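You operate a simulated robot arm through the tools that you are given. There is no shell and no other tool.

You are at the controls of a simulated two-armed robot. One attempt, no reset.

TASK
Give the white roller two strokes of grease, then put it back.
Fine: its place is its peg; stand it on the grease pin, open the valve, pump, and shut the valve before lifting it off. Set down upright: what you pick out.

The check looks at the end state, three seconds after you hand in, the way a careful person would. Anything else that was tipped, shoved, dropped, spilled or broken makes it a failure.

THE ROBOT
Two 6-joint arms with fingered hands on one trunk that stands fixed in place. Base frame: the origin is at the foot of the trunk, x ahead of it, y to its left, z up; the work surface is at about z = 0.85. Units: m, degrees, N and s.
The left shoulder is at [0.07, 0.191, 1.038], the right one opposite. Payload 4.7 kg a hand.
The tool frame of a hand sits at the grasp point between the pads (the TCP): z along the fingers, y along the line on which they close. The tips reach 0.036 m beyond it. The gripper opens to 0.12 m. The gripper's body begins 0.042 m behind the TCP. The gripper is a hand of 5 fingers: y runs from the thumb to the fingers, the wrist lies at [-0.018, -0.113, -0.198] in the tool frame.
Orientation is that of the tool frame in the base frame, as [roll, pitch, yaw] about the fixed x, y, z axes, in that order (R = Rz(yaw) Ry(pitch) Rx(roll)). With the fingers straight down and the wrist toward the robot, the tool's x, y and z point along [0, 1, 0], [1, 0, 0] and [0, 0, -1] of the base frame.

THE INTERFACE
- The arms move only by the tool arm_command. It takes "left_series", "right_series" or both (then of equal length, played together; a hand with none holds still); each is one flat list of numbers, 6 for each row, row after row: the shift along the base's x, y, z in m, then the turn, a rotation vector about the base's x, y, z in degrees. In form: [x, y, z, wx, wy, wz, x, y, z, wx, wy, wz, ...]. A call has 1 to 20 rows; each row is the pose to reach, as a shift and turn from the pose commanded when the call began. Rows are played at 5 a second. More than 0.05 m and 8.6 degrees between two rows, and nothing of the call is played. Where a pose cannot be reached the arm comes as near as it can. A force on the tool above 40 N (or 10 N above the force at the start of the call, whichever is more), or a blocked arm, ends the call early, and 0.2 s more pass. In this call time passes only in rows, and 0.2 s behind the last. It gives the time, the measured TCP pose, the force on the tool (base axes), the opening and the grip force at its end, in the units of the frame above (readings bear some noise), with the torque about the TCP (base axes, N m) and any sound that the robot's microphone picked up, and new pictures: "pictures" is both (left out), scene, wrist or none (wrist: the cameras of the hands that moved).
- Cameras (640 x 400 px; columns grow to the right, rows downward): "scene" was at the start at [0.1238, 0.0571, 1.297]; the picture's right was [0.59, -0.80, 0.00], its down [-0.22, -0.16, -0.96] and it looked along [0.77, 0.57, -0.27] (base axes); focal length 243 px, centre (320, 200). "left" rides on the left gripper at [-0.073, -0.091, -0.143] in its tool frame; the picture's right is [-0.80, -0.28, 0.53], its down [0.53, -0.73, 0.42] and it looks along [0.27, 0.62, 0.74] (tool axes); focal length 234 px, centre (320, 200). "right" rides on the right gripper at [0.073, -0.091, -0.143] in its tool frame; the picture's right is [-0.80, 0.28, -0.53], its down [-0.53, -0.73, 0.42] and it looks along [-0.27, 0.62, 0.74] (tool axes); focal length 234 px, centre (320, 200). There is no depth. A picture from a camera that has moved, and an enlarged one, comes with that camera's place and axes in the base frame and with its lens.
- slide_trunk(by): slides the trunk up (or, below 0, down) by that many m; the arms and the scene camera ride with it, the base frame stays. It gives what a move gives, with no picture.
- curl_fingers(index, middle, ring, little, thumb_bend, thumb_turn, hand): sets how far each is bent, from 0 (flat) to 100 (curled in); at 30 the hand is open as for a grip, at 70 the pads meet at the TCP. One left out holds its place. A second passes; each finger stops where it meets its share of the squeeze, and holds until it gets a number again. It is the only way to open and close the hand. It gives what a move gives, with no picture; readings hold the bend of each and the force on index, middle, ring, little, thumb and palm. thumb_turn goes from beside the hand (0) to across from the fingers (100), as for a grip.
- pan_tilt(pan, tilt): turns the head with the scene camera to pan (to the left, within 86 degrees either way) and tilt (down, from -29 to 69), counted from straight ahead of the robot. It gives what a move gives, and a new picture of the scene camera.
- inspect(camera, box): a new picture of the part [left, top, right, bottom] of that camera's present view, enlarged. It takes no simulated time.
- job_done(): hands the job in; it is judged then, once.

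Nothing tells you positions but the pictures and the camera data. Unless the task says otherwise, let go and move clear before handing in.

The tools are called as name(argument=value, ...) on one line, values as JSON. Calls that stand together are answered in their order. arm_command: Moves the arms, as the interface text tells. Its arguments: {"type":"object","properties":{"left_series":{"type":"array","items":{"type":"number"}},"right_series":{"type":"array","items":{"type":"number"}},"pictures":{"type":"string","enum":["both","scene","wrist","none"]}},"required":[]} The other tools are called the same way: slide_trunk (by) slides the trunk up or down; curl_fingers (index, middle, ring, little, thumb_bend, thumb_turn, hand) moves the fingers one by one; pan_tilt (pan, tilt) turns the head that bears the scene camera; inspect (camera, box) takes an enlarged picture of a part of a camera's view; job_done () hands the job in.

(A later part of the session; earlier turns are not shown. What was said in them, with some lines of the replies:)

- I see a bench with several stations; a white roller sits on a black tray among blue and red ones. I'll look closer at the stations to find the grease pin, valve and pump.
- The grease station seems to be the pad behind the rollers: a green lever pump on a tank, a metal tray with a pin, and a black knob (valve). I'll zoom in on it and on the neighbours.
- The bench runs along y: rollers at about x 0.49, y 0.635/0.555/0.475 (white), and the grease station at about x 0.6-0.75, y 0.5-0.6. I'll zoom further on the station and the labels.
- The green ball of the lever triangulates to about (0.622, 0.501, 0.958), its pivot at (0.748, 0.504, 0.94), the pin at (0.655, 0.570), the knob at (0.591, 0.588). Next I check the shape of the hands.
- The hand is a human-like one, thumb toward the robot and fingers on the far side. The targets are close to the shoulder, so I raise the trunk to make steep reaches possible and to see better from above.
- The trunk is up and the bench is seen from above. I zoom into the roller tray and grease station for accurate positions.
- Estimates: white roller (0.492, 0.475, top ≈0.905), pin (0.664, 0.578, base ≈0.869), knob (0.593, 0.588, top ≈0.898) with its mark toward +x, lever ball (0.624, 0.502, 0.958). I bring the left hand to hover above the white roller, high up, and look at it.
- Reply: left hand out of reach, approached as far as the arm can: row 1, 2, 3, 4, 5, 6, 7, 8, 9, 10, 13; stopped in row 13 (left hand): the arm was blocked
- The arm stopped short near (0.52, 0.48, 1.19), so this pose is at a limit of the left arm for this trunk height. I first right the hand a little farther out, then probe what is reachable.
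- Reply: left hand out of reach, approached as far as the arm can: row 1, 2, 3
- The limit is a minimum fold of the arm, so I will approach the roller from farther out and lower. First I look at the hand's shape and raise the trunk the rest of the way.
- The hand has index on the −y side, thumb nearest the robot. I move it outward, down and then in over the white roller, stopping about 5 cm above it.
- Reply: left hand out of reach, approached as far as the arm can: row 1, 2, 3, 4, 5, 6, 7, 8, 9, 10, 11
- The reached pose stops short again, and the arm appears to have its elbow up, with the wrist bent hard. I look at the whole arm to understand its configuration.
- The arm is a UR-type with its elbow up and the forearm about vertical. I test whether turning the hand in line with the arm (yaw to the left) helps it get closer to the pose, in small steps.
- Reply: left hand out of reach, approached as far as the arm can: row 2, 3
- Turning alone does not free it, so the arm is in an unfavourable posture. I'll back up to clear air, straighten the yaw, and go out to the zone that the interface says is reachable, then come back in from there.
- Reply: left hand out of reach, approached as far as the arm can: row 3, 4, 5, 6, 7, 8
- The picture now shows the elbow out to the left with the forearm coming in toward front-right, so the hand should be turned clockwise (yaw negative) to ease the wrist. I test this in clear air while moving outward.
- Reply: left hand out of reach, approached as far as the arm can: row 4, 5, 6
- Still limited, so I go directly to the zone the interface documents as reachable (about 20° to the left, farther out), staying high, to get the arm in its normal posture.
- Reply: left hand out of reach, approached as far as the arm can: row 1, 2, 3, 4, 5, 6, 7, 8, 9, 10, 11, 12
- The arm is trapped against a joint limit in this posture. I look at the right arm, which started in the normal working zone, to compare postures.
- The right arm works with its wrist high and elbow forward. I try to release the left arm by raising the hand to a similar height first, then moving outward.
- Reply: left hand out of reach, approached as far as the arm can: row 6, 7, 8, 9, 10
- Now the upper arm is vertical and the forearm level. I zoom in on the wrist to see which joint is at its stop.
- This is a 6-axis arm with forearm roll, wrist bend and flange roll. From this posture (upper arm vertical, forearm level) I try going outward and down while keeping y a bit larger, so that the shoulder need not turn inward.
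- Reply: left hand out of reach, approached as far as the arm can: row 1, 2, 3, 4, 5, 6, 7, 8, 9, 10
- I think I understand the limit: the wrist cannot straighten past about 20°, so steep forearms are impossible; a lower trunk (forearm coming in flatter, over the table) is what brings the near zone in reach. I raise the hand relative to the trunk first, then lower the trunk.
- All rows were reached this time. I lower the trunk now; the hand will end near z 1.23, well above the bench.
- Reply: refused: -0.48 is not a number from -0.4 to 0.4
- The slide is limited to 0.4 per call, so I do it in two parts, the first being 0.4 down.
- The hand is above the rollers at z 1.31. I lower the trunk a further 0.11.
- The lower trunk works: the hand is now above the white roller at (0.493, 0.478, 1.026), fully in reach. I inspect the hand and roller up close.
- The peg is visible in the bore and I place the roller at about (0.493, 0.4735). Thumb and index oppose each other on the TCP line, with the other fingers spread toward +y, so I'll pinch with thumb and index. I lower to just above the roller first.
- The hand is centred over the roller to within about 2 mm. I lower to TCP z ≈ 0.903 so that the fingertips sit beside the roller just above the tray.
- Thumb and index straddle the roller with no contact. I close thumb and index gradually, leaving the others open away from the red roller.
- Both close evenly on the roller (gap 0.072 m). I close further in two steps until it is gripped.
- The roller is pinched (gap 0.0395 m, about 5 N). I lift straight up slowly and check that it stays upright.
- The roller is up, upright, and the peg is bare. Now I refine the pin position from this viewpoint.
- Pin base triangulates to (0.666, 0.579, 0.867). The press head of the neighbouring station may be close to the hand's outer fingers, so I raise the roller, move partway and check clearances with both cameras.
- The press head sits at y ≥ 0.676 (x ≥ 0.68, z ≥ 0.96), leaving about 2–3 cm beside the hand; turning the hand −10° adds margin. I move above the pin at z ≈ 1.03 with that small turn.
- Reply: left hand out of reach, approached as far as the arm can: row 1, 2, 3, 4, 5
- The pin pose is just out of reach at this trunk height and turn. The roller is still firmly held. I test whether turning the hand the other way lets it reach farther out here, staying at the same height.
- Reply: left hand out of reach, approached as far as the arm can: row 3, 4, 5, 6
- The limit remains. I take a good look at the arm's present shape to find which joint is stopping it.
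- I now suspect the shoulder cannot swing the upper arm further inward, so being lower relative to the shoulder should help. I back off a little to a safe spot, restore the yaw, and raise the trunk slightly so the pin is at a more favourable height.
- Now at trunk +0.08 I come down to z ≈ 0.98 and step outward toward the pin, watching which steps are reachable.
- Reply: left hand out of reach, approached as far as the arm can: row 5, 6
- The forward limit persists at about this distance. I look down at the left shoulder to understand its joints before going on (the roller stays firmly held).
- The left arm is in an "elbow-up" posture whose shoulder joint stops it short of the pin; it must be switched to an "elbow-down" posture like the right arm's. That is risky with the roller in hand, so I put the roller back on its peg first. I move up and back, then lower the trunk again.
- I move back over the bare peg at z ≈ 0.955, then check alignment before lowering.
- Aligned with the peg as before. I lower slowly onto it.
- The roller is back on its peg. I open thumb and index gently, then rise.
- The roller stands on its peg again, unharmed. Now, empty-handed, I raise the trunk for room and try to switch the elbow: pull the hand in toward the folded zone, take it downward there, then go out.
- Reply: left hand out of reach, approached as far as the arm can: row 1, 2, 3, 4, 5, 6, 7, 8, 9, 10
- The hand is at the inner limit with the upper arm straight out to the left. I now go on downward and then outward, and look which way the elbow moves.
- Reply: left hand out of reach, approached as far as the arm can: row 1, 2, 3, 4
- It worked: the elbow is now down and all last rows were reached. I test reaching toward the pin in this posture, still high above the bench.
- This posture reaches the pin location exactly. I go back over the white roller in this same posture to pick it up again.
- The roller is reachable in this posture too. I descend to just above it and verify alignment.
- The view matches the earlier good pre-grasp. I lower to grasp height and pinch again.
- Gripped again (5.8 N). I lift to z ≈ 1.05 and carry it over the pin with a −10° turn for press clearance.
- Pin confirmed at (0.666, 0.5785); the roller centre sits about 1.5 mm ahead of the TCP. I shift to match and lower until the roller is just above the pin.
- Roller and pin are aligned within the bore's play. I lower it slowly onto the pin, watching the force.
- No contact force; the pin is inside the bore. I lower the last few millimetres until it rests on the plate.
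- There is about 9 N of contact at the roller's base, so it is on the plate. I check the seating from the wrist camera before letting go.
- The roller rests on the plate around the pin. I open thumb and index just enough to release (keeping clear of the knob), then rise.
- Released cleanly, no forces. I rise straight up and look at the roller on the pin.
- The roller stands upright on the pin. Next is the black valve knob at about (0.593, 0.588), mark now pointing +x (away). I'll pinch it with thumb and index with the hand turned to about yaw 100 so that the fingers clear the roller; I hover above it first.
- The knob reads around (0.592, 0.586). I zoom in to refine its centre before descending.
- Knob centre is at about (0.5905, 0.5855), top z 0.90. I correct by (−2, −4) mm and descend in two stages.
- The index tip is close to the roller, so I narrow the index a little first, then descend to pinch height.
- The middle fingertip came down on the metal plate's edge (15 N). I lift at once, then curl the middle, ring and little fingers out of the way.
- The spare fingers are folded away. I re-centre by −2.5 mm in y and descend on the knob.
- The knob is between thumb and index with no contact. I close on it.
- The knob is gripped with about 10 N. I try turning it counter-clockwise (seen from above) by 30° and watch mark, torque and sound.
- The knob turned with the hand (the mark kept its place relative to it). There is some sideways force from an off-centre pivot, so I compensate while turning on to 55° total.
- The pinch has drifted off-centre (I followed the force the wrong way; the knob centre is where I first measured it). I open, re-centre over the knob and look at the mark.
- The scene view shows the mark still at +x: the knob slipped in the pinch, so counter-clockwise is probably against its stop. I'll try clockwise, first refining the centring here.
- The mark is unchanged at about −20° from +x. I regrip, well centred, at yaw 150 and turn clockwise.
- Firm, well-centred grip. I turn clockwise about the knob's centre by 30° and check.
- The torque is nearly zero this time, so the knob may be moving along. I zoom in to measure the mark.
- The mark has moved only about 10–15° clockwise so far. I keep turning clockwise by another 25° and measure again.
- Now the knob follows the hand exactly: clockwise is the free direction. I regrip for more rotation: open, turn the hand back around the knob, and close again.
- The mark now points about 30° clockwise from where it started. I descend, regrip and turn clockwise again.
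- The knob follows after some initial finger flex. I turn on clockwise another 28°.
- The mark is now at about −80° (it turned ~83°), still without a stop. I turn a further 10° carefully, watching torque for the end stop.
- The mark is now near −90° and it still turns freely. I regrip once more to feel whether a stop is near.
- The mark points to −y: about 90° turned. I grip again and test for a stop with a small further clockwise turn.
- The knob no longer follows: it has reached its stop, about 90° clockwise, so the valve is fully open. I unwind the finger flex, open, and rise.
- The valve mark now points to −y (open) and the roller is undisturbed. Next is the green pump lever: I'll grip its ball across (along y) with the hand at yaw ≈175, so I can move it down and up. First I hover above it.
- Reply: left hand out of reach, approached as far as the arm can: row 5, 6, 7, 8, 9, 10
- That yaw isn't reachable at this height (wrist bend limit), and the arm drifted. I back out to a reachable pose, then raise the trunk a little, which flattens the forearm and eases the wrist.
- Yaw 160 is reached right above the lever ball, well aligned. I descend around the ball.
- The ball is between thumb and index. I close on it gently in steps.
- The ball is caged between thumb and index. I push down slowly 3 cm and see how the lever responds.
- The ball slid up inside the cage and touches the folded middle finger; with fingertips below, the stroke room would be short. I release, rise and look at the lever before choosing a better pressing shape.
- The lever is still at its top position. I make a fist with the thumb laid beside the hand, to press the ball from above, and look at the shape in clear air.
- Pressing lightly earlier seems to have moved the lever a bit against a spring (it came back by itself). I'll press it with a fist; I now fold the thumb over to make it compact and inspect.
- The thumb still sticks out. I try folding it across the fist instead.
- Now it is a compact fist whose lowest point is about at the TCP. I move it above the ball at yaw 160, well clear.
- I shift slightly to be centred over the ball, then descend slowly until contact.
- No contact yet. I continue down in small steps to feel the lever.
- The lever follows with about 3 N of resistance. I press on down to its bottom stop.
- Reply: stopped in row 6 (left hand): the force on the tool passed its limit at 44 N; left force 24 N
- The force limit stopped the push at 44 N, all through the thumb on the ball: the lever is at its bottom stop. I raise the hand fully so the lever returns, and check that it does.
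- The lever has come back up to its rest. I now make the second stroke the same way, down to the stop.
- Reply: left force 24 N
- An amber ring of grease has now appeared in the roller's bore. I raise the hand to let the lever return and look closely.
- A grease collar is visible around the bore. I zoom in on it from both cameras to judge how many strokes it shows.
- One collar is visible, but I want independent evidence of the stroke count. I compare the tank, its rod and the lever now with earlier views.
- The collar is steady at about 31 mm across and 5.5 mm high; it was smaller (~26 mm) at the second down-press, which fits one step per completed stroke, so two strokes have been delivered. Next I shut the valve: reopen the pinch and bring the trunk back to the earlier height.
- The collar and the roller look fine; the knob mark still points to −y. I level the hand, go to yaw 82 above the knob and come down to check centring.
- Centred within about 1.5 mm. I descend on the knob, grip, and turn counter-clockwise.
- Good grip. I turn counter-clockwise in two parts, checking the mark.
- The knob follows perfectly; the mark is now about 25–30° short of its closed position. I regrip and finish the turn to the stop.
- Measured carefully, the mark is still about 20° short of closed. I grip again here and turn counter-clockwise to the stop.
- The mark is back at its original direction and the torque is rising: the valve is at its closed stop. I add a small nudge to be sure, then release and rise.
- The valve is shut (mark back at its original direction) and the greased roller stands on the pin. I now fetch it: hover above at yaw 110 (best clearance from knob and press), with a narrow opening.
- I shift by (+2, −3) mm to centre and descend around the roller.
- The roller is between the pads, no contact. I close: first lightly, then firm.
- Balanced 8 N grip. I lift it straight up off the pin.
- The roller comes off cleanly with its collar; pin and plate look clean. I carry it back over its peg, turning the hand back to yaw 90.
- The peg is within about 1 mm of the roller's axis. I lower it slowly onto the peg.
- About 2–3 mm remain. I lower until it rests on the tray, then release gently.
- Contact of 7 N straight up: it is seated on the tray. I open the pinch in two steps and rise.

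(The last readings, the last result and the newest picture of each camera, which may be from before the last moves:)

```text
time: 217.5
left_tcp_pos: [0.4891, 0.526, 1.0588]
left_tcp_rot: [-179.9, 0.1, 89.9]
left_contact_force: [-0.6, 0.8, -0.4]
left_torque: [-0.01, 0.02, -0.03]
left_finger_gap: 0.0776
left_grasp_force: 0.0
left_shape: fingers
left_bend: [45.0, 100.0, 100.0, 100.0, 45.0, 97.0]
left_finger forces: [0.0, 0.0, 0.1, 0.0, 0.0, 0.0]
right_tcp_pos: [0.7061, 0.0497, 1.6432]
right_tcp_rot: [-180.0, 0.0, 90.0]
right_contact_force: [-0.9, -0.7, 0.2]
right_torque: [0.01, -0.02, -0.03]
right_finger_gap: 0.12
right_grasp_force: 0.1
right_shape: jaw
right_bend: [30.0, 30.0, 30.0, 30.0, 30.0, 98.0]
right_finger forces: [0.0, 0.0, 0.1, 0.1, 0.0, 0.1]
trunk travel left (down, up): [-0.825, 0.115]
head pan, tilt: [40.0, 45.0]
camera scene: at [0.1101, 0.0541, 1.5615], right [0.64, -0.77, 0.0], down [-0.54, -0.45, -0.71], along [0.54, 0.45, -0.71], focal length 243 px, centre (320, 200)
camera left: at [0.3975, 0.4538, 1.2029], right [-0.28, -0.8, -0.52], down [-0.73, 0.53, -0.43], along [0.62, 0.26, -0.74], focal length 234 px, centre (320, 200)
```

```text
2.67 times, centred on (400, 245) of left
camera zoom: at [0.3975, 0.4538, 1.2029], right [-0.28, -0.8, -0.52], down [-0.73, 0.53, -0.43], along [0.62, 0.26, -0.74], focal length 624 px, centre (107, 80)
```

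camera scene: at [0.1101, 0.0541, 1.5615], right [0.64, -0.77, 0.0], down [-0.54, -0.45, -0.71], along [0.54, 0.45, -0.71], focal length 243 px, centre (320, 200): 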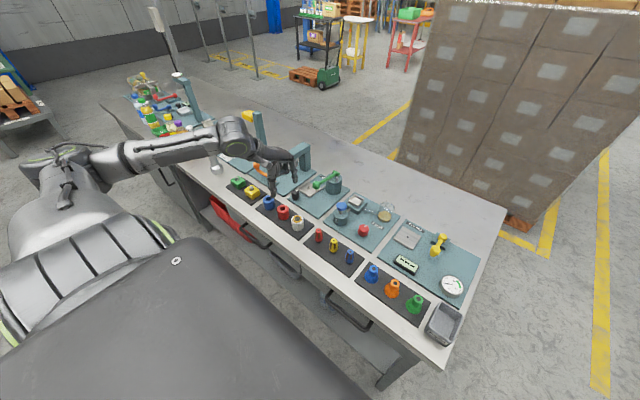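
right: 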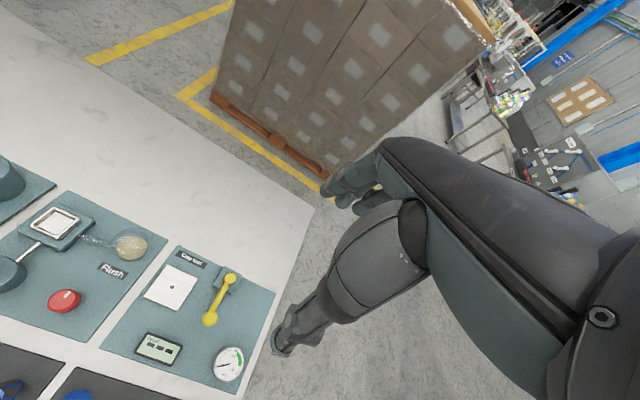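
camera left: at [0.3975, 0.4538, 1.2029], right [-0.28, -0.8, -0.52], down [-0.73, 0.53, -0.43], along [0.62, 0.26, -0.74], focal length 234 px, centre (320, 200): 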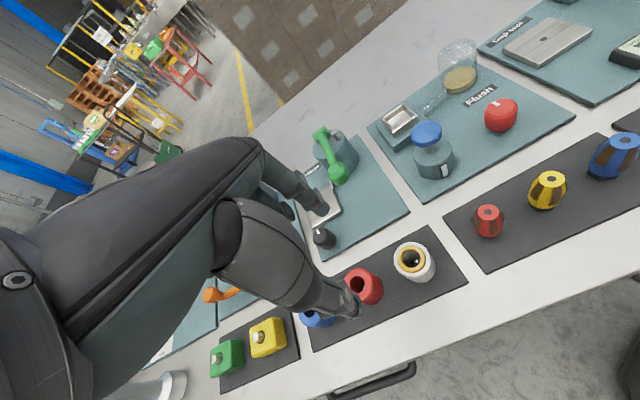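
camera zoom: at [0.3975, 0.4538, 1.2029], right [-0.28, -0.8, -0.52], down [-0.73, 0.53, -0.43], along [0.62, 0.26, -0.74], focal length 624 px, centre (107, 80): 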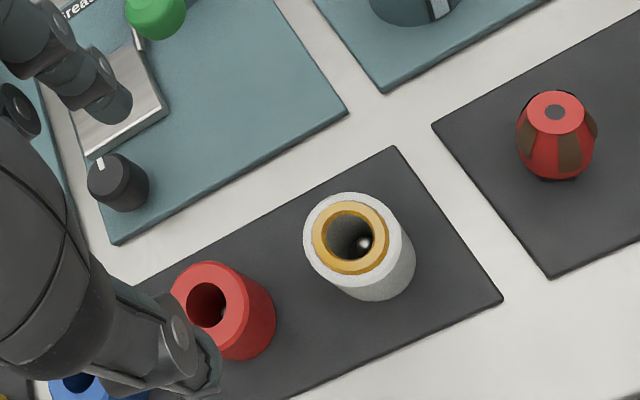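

The roller is back on its peg, upright, with the peg visible in the bore. I take a last close look at it and at the whole station.

inspect(camera="left", box=[388, 236, 440, 288])

inspect(camera="scene", box=[286, 212, 310, 232])

inspect(camera="scene", box=[200, 130, 400, 255])

```text
7.69 times, centred on (414, 262) of left
camera zoom: at [0.3975, 0.4538, 1.2029], right [-0.28, -0.8, -0.52], down [-0.73, 0.53, -0.43], along [0.62, 0.26, -0.74], focal length 1801 px, centre (-403, -277)
```

zoom: 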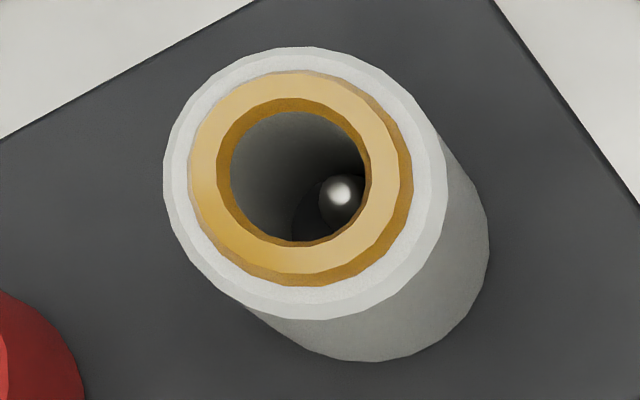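

```text
16.00 times, centred on (298, 222) of scene
camera zoom: at [0.1101, 0.0541, 1.5615], right [0.64, -0.77, 0.0], down [-0.54, -0.45, -0.71], along [0.54, 0.45, -0.71], focal length 3885 px, centre (672, -152)
```

zoom: 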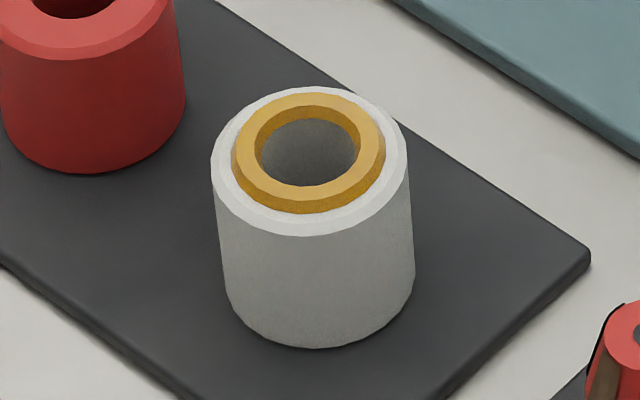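

```text
3.20 times, centred on (300, 192) of scene
camera zoom: at [0.1101, 0.0541, 1.5615], right [0.64, -0.77, 0.0], down [-0.54, -0.45, -0.71], along [0.54, 0.45, -0.71], focal length 777 px, centre (384, 224)
```

zoom: 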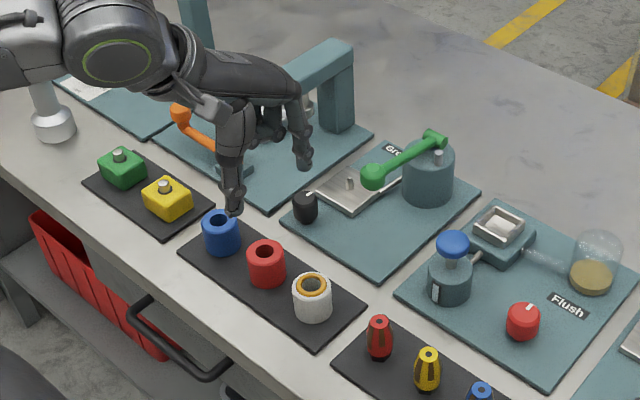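

Everything looks in order: greased white roller upright on its peg, valve mark back at its closed position, lever at rest, neighbours untouched. I move the hand clear upward and do a final overview.

arm_command(left_series=[0.01, 0, 0.025, 0, 0, 0, 0.025, 0, 0.05, 0, 0, 0, 0.04, 0, 0.075, 0, 0, 0, 0.055, 0, 0.1, 0, 0, 0], pictures="scene")

inspect(camera="scene", box=[110, 60, 310, 220])

inspect(camera="scene", box=[260, 160, 480, 345])

```text
time: 218.5
left_tcp_pos: [0.5474, 0.5254, 1.1567]
left_tcp_rot: [-179.9, 0.1, 90.0]
left_contact_force: [0.3, -1.0, 0.5]
left_torque: [0.01, 0.04, 0.02]
left_finger_gap: 0.0778
left_grasp_force: 0.1
left_shape: fingers
left_bend: [45.0, 100.0, 100.0, 100.0, 45.0, 97.0]
left_finger forces: [0.1, 0.0, 0.1, 0.0, 0.0, 0.0]
right_tcp_pos: [0.7079, 0.0497, 1.6424]
right_tcp_rot: [-180.0, 0.0, 89.9]
right_contact_force: [0.0, 0.1, 0.4]
right_torque: [0.0, -0.01, 0.03]
right_finger_gap: 0.1199
right_grasp_force: 0.0
right_shape: jaw
right_bend: [30.0, 30.0, 30.0, 30.0, 30.0, 98.0]
right_finger forces: [0.0, 0.1, 0.0, 0.0, 0.1, 0.0]
trunk travel left (down, up): [-0.825, 0.115]
head pan, tilt: [40.0, 45.0]
camera scene: at [0.112, 0.0534, 1.5614], right [0.64, -0.77, 0.0], down [-0.54, -0.45, -0.71], along [0.54, 0.45, -0.71], focal length 243 px, centre (320, 200)
```

scene: 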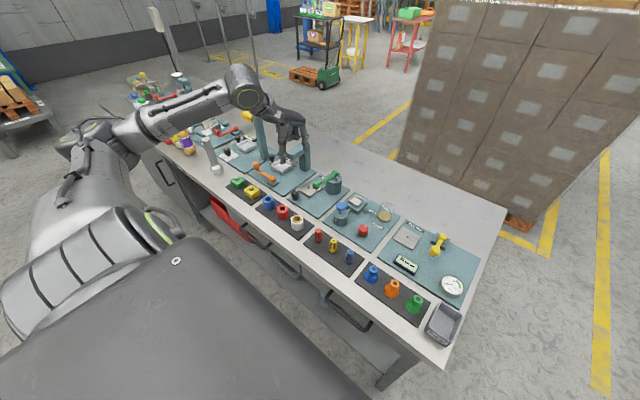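

```text
2.50 times, centred on (210, 140) of scene
camera zoom: at [0.112, 0.0534, 1.5614], right [0.64, -0.77, 0.0], down [-0.54, -0.45, -0.71], along [0.54, 0.45, -0.71], focal length 607 px, centre (595, 350)
```

zoom: 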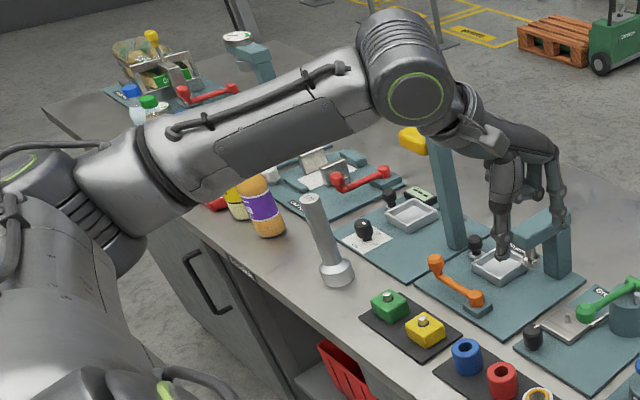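

```text
2.16 times, centred on (370, 252) of scene
camera zoom: at [0.112, 0.0534, 1.5614], right [0.64, -0.77, 0.0], down [-0.54, -0.45, -0.71], along [0.54, 0.45, -0.71], focal length 525 px, centre (212, 86)
```

zoom: 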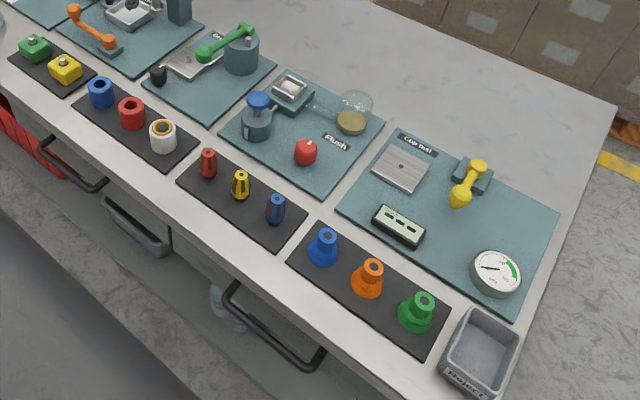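

The greased white roller stands upright on its peg, the valve is shut, the lever is at rest, and nothing else was moved. Both hands are empty and clear, so I hand the job in.

job_done()

```text
The job is handed in.
```

I gave the white roller its grease and stood it back upright on its peg. I am fairly sure, but not certain, that it got exactly two strokes.

- **Grease:** I pressed the lever to its bottom stop twice, with the valve open and the roller on the pin. The station has no counter. The collar of grease first showed during the second press and looked larger after it, which fits two completed strokes. One earlier light push on the lever may have moved it about a centimetre before it sprang back; I don't think that counted as a stroke.
- **Valve:** it opened by turning clockwise about 90° to its stop. I turned it back to its starting position before lifting the roller off, and the pin and plate showed no visible grease.
- **Extra handling:** the left arm could not reach the pin at first. I set the roller back on its peg once, changed the arm's posture, and picked it up again.
- **Contact:** while I was reaching for the valve knob, a fingertip pressed on the metal grease plate at about 15 N. Nothing appeared to move.

In the final overview nothing else looked tipped, moved or spilled. Both hands are empty and clear of the bench.
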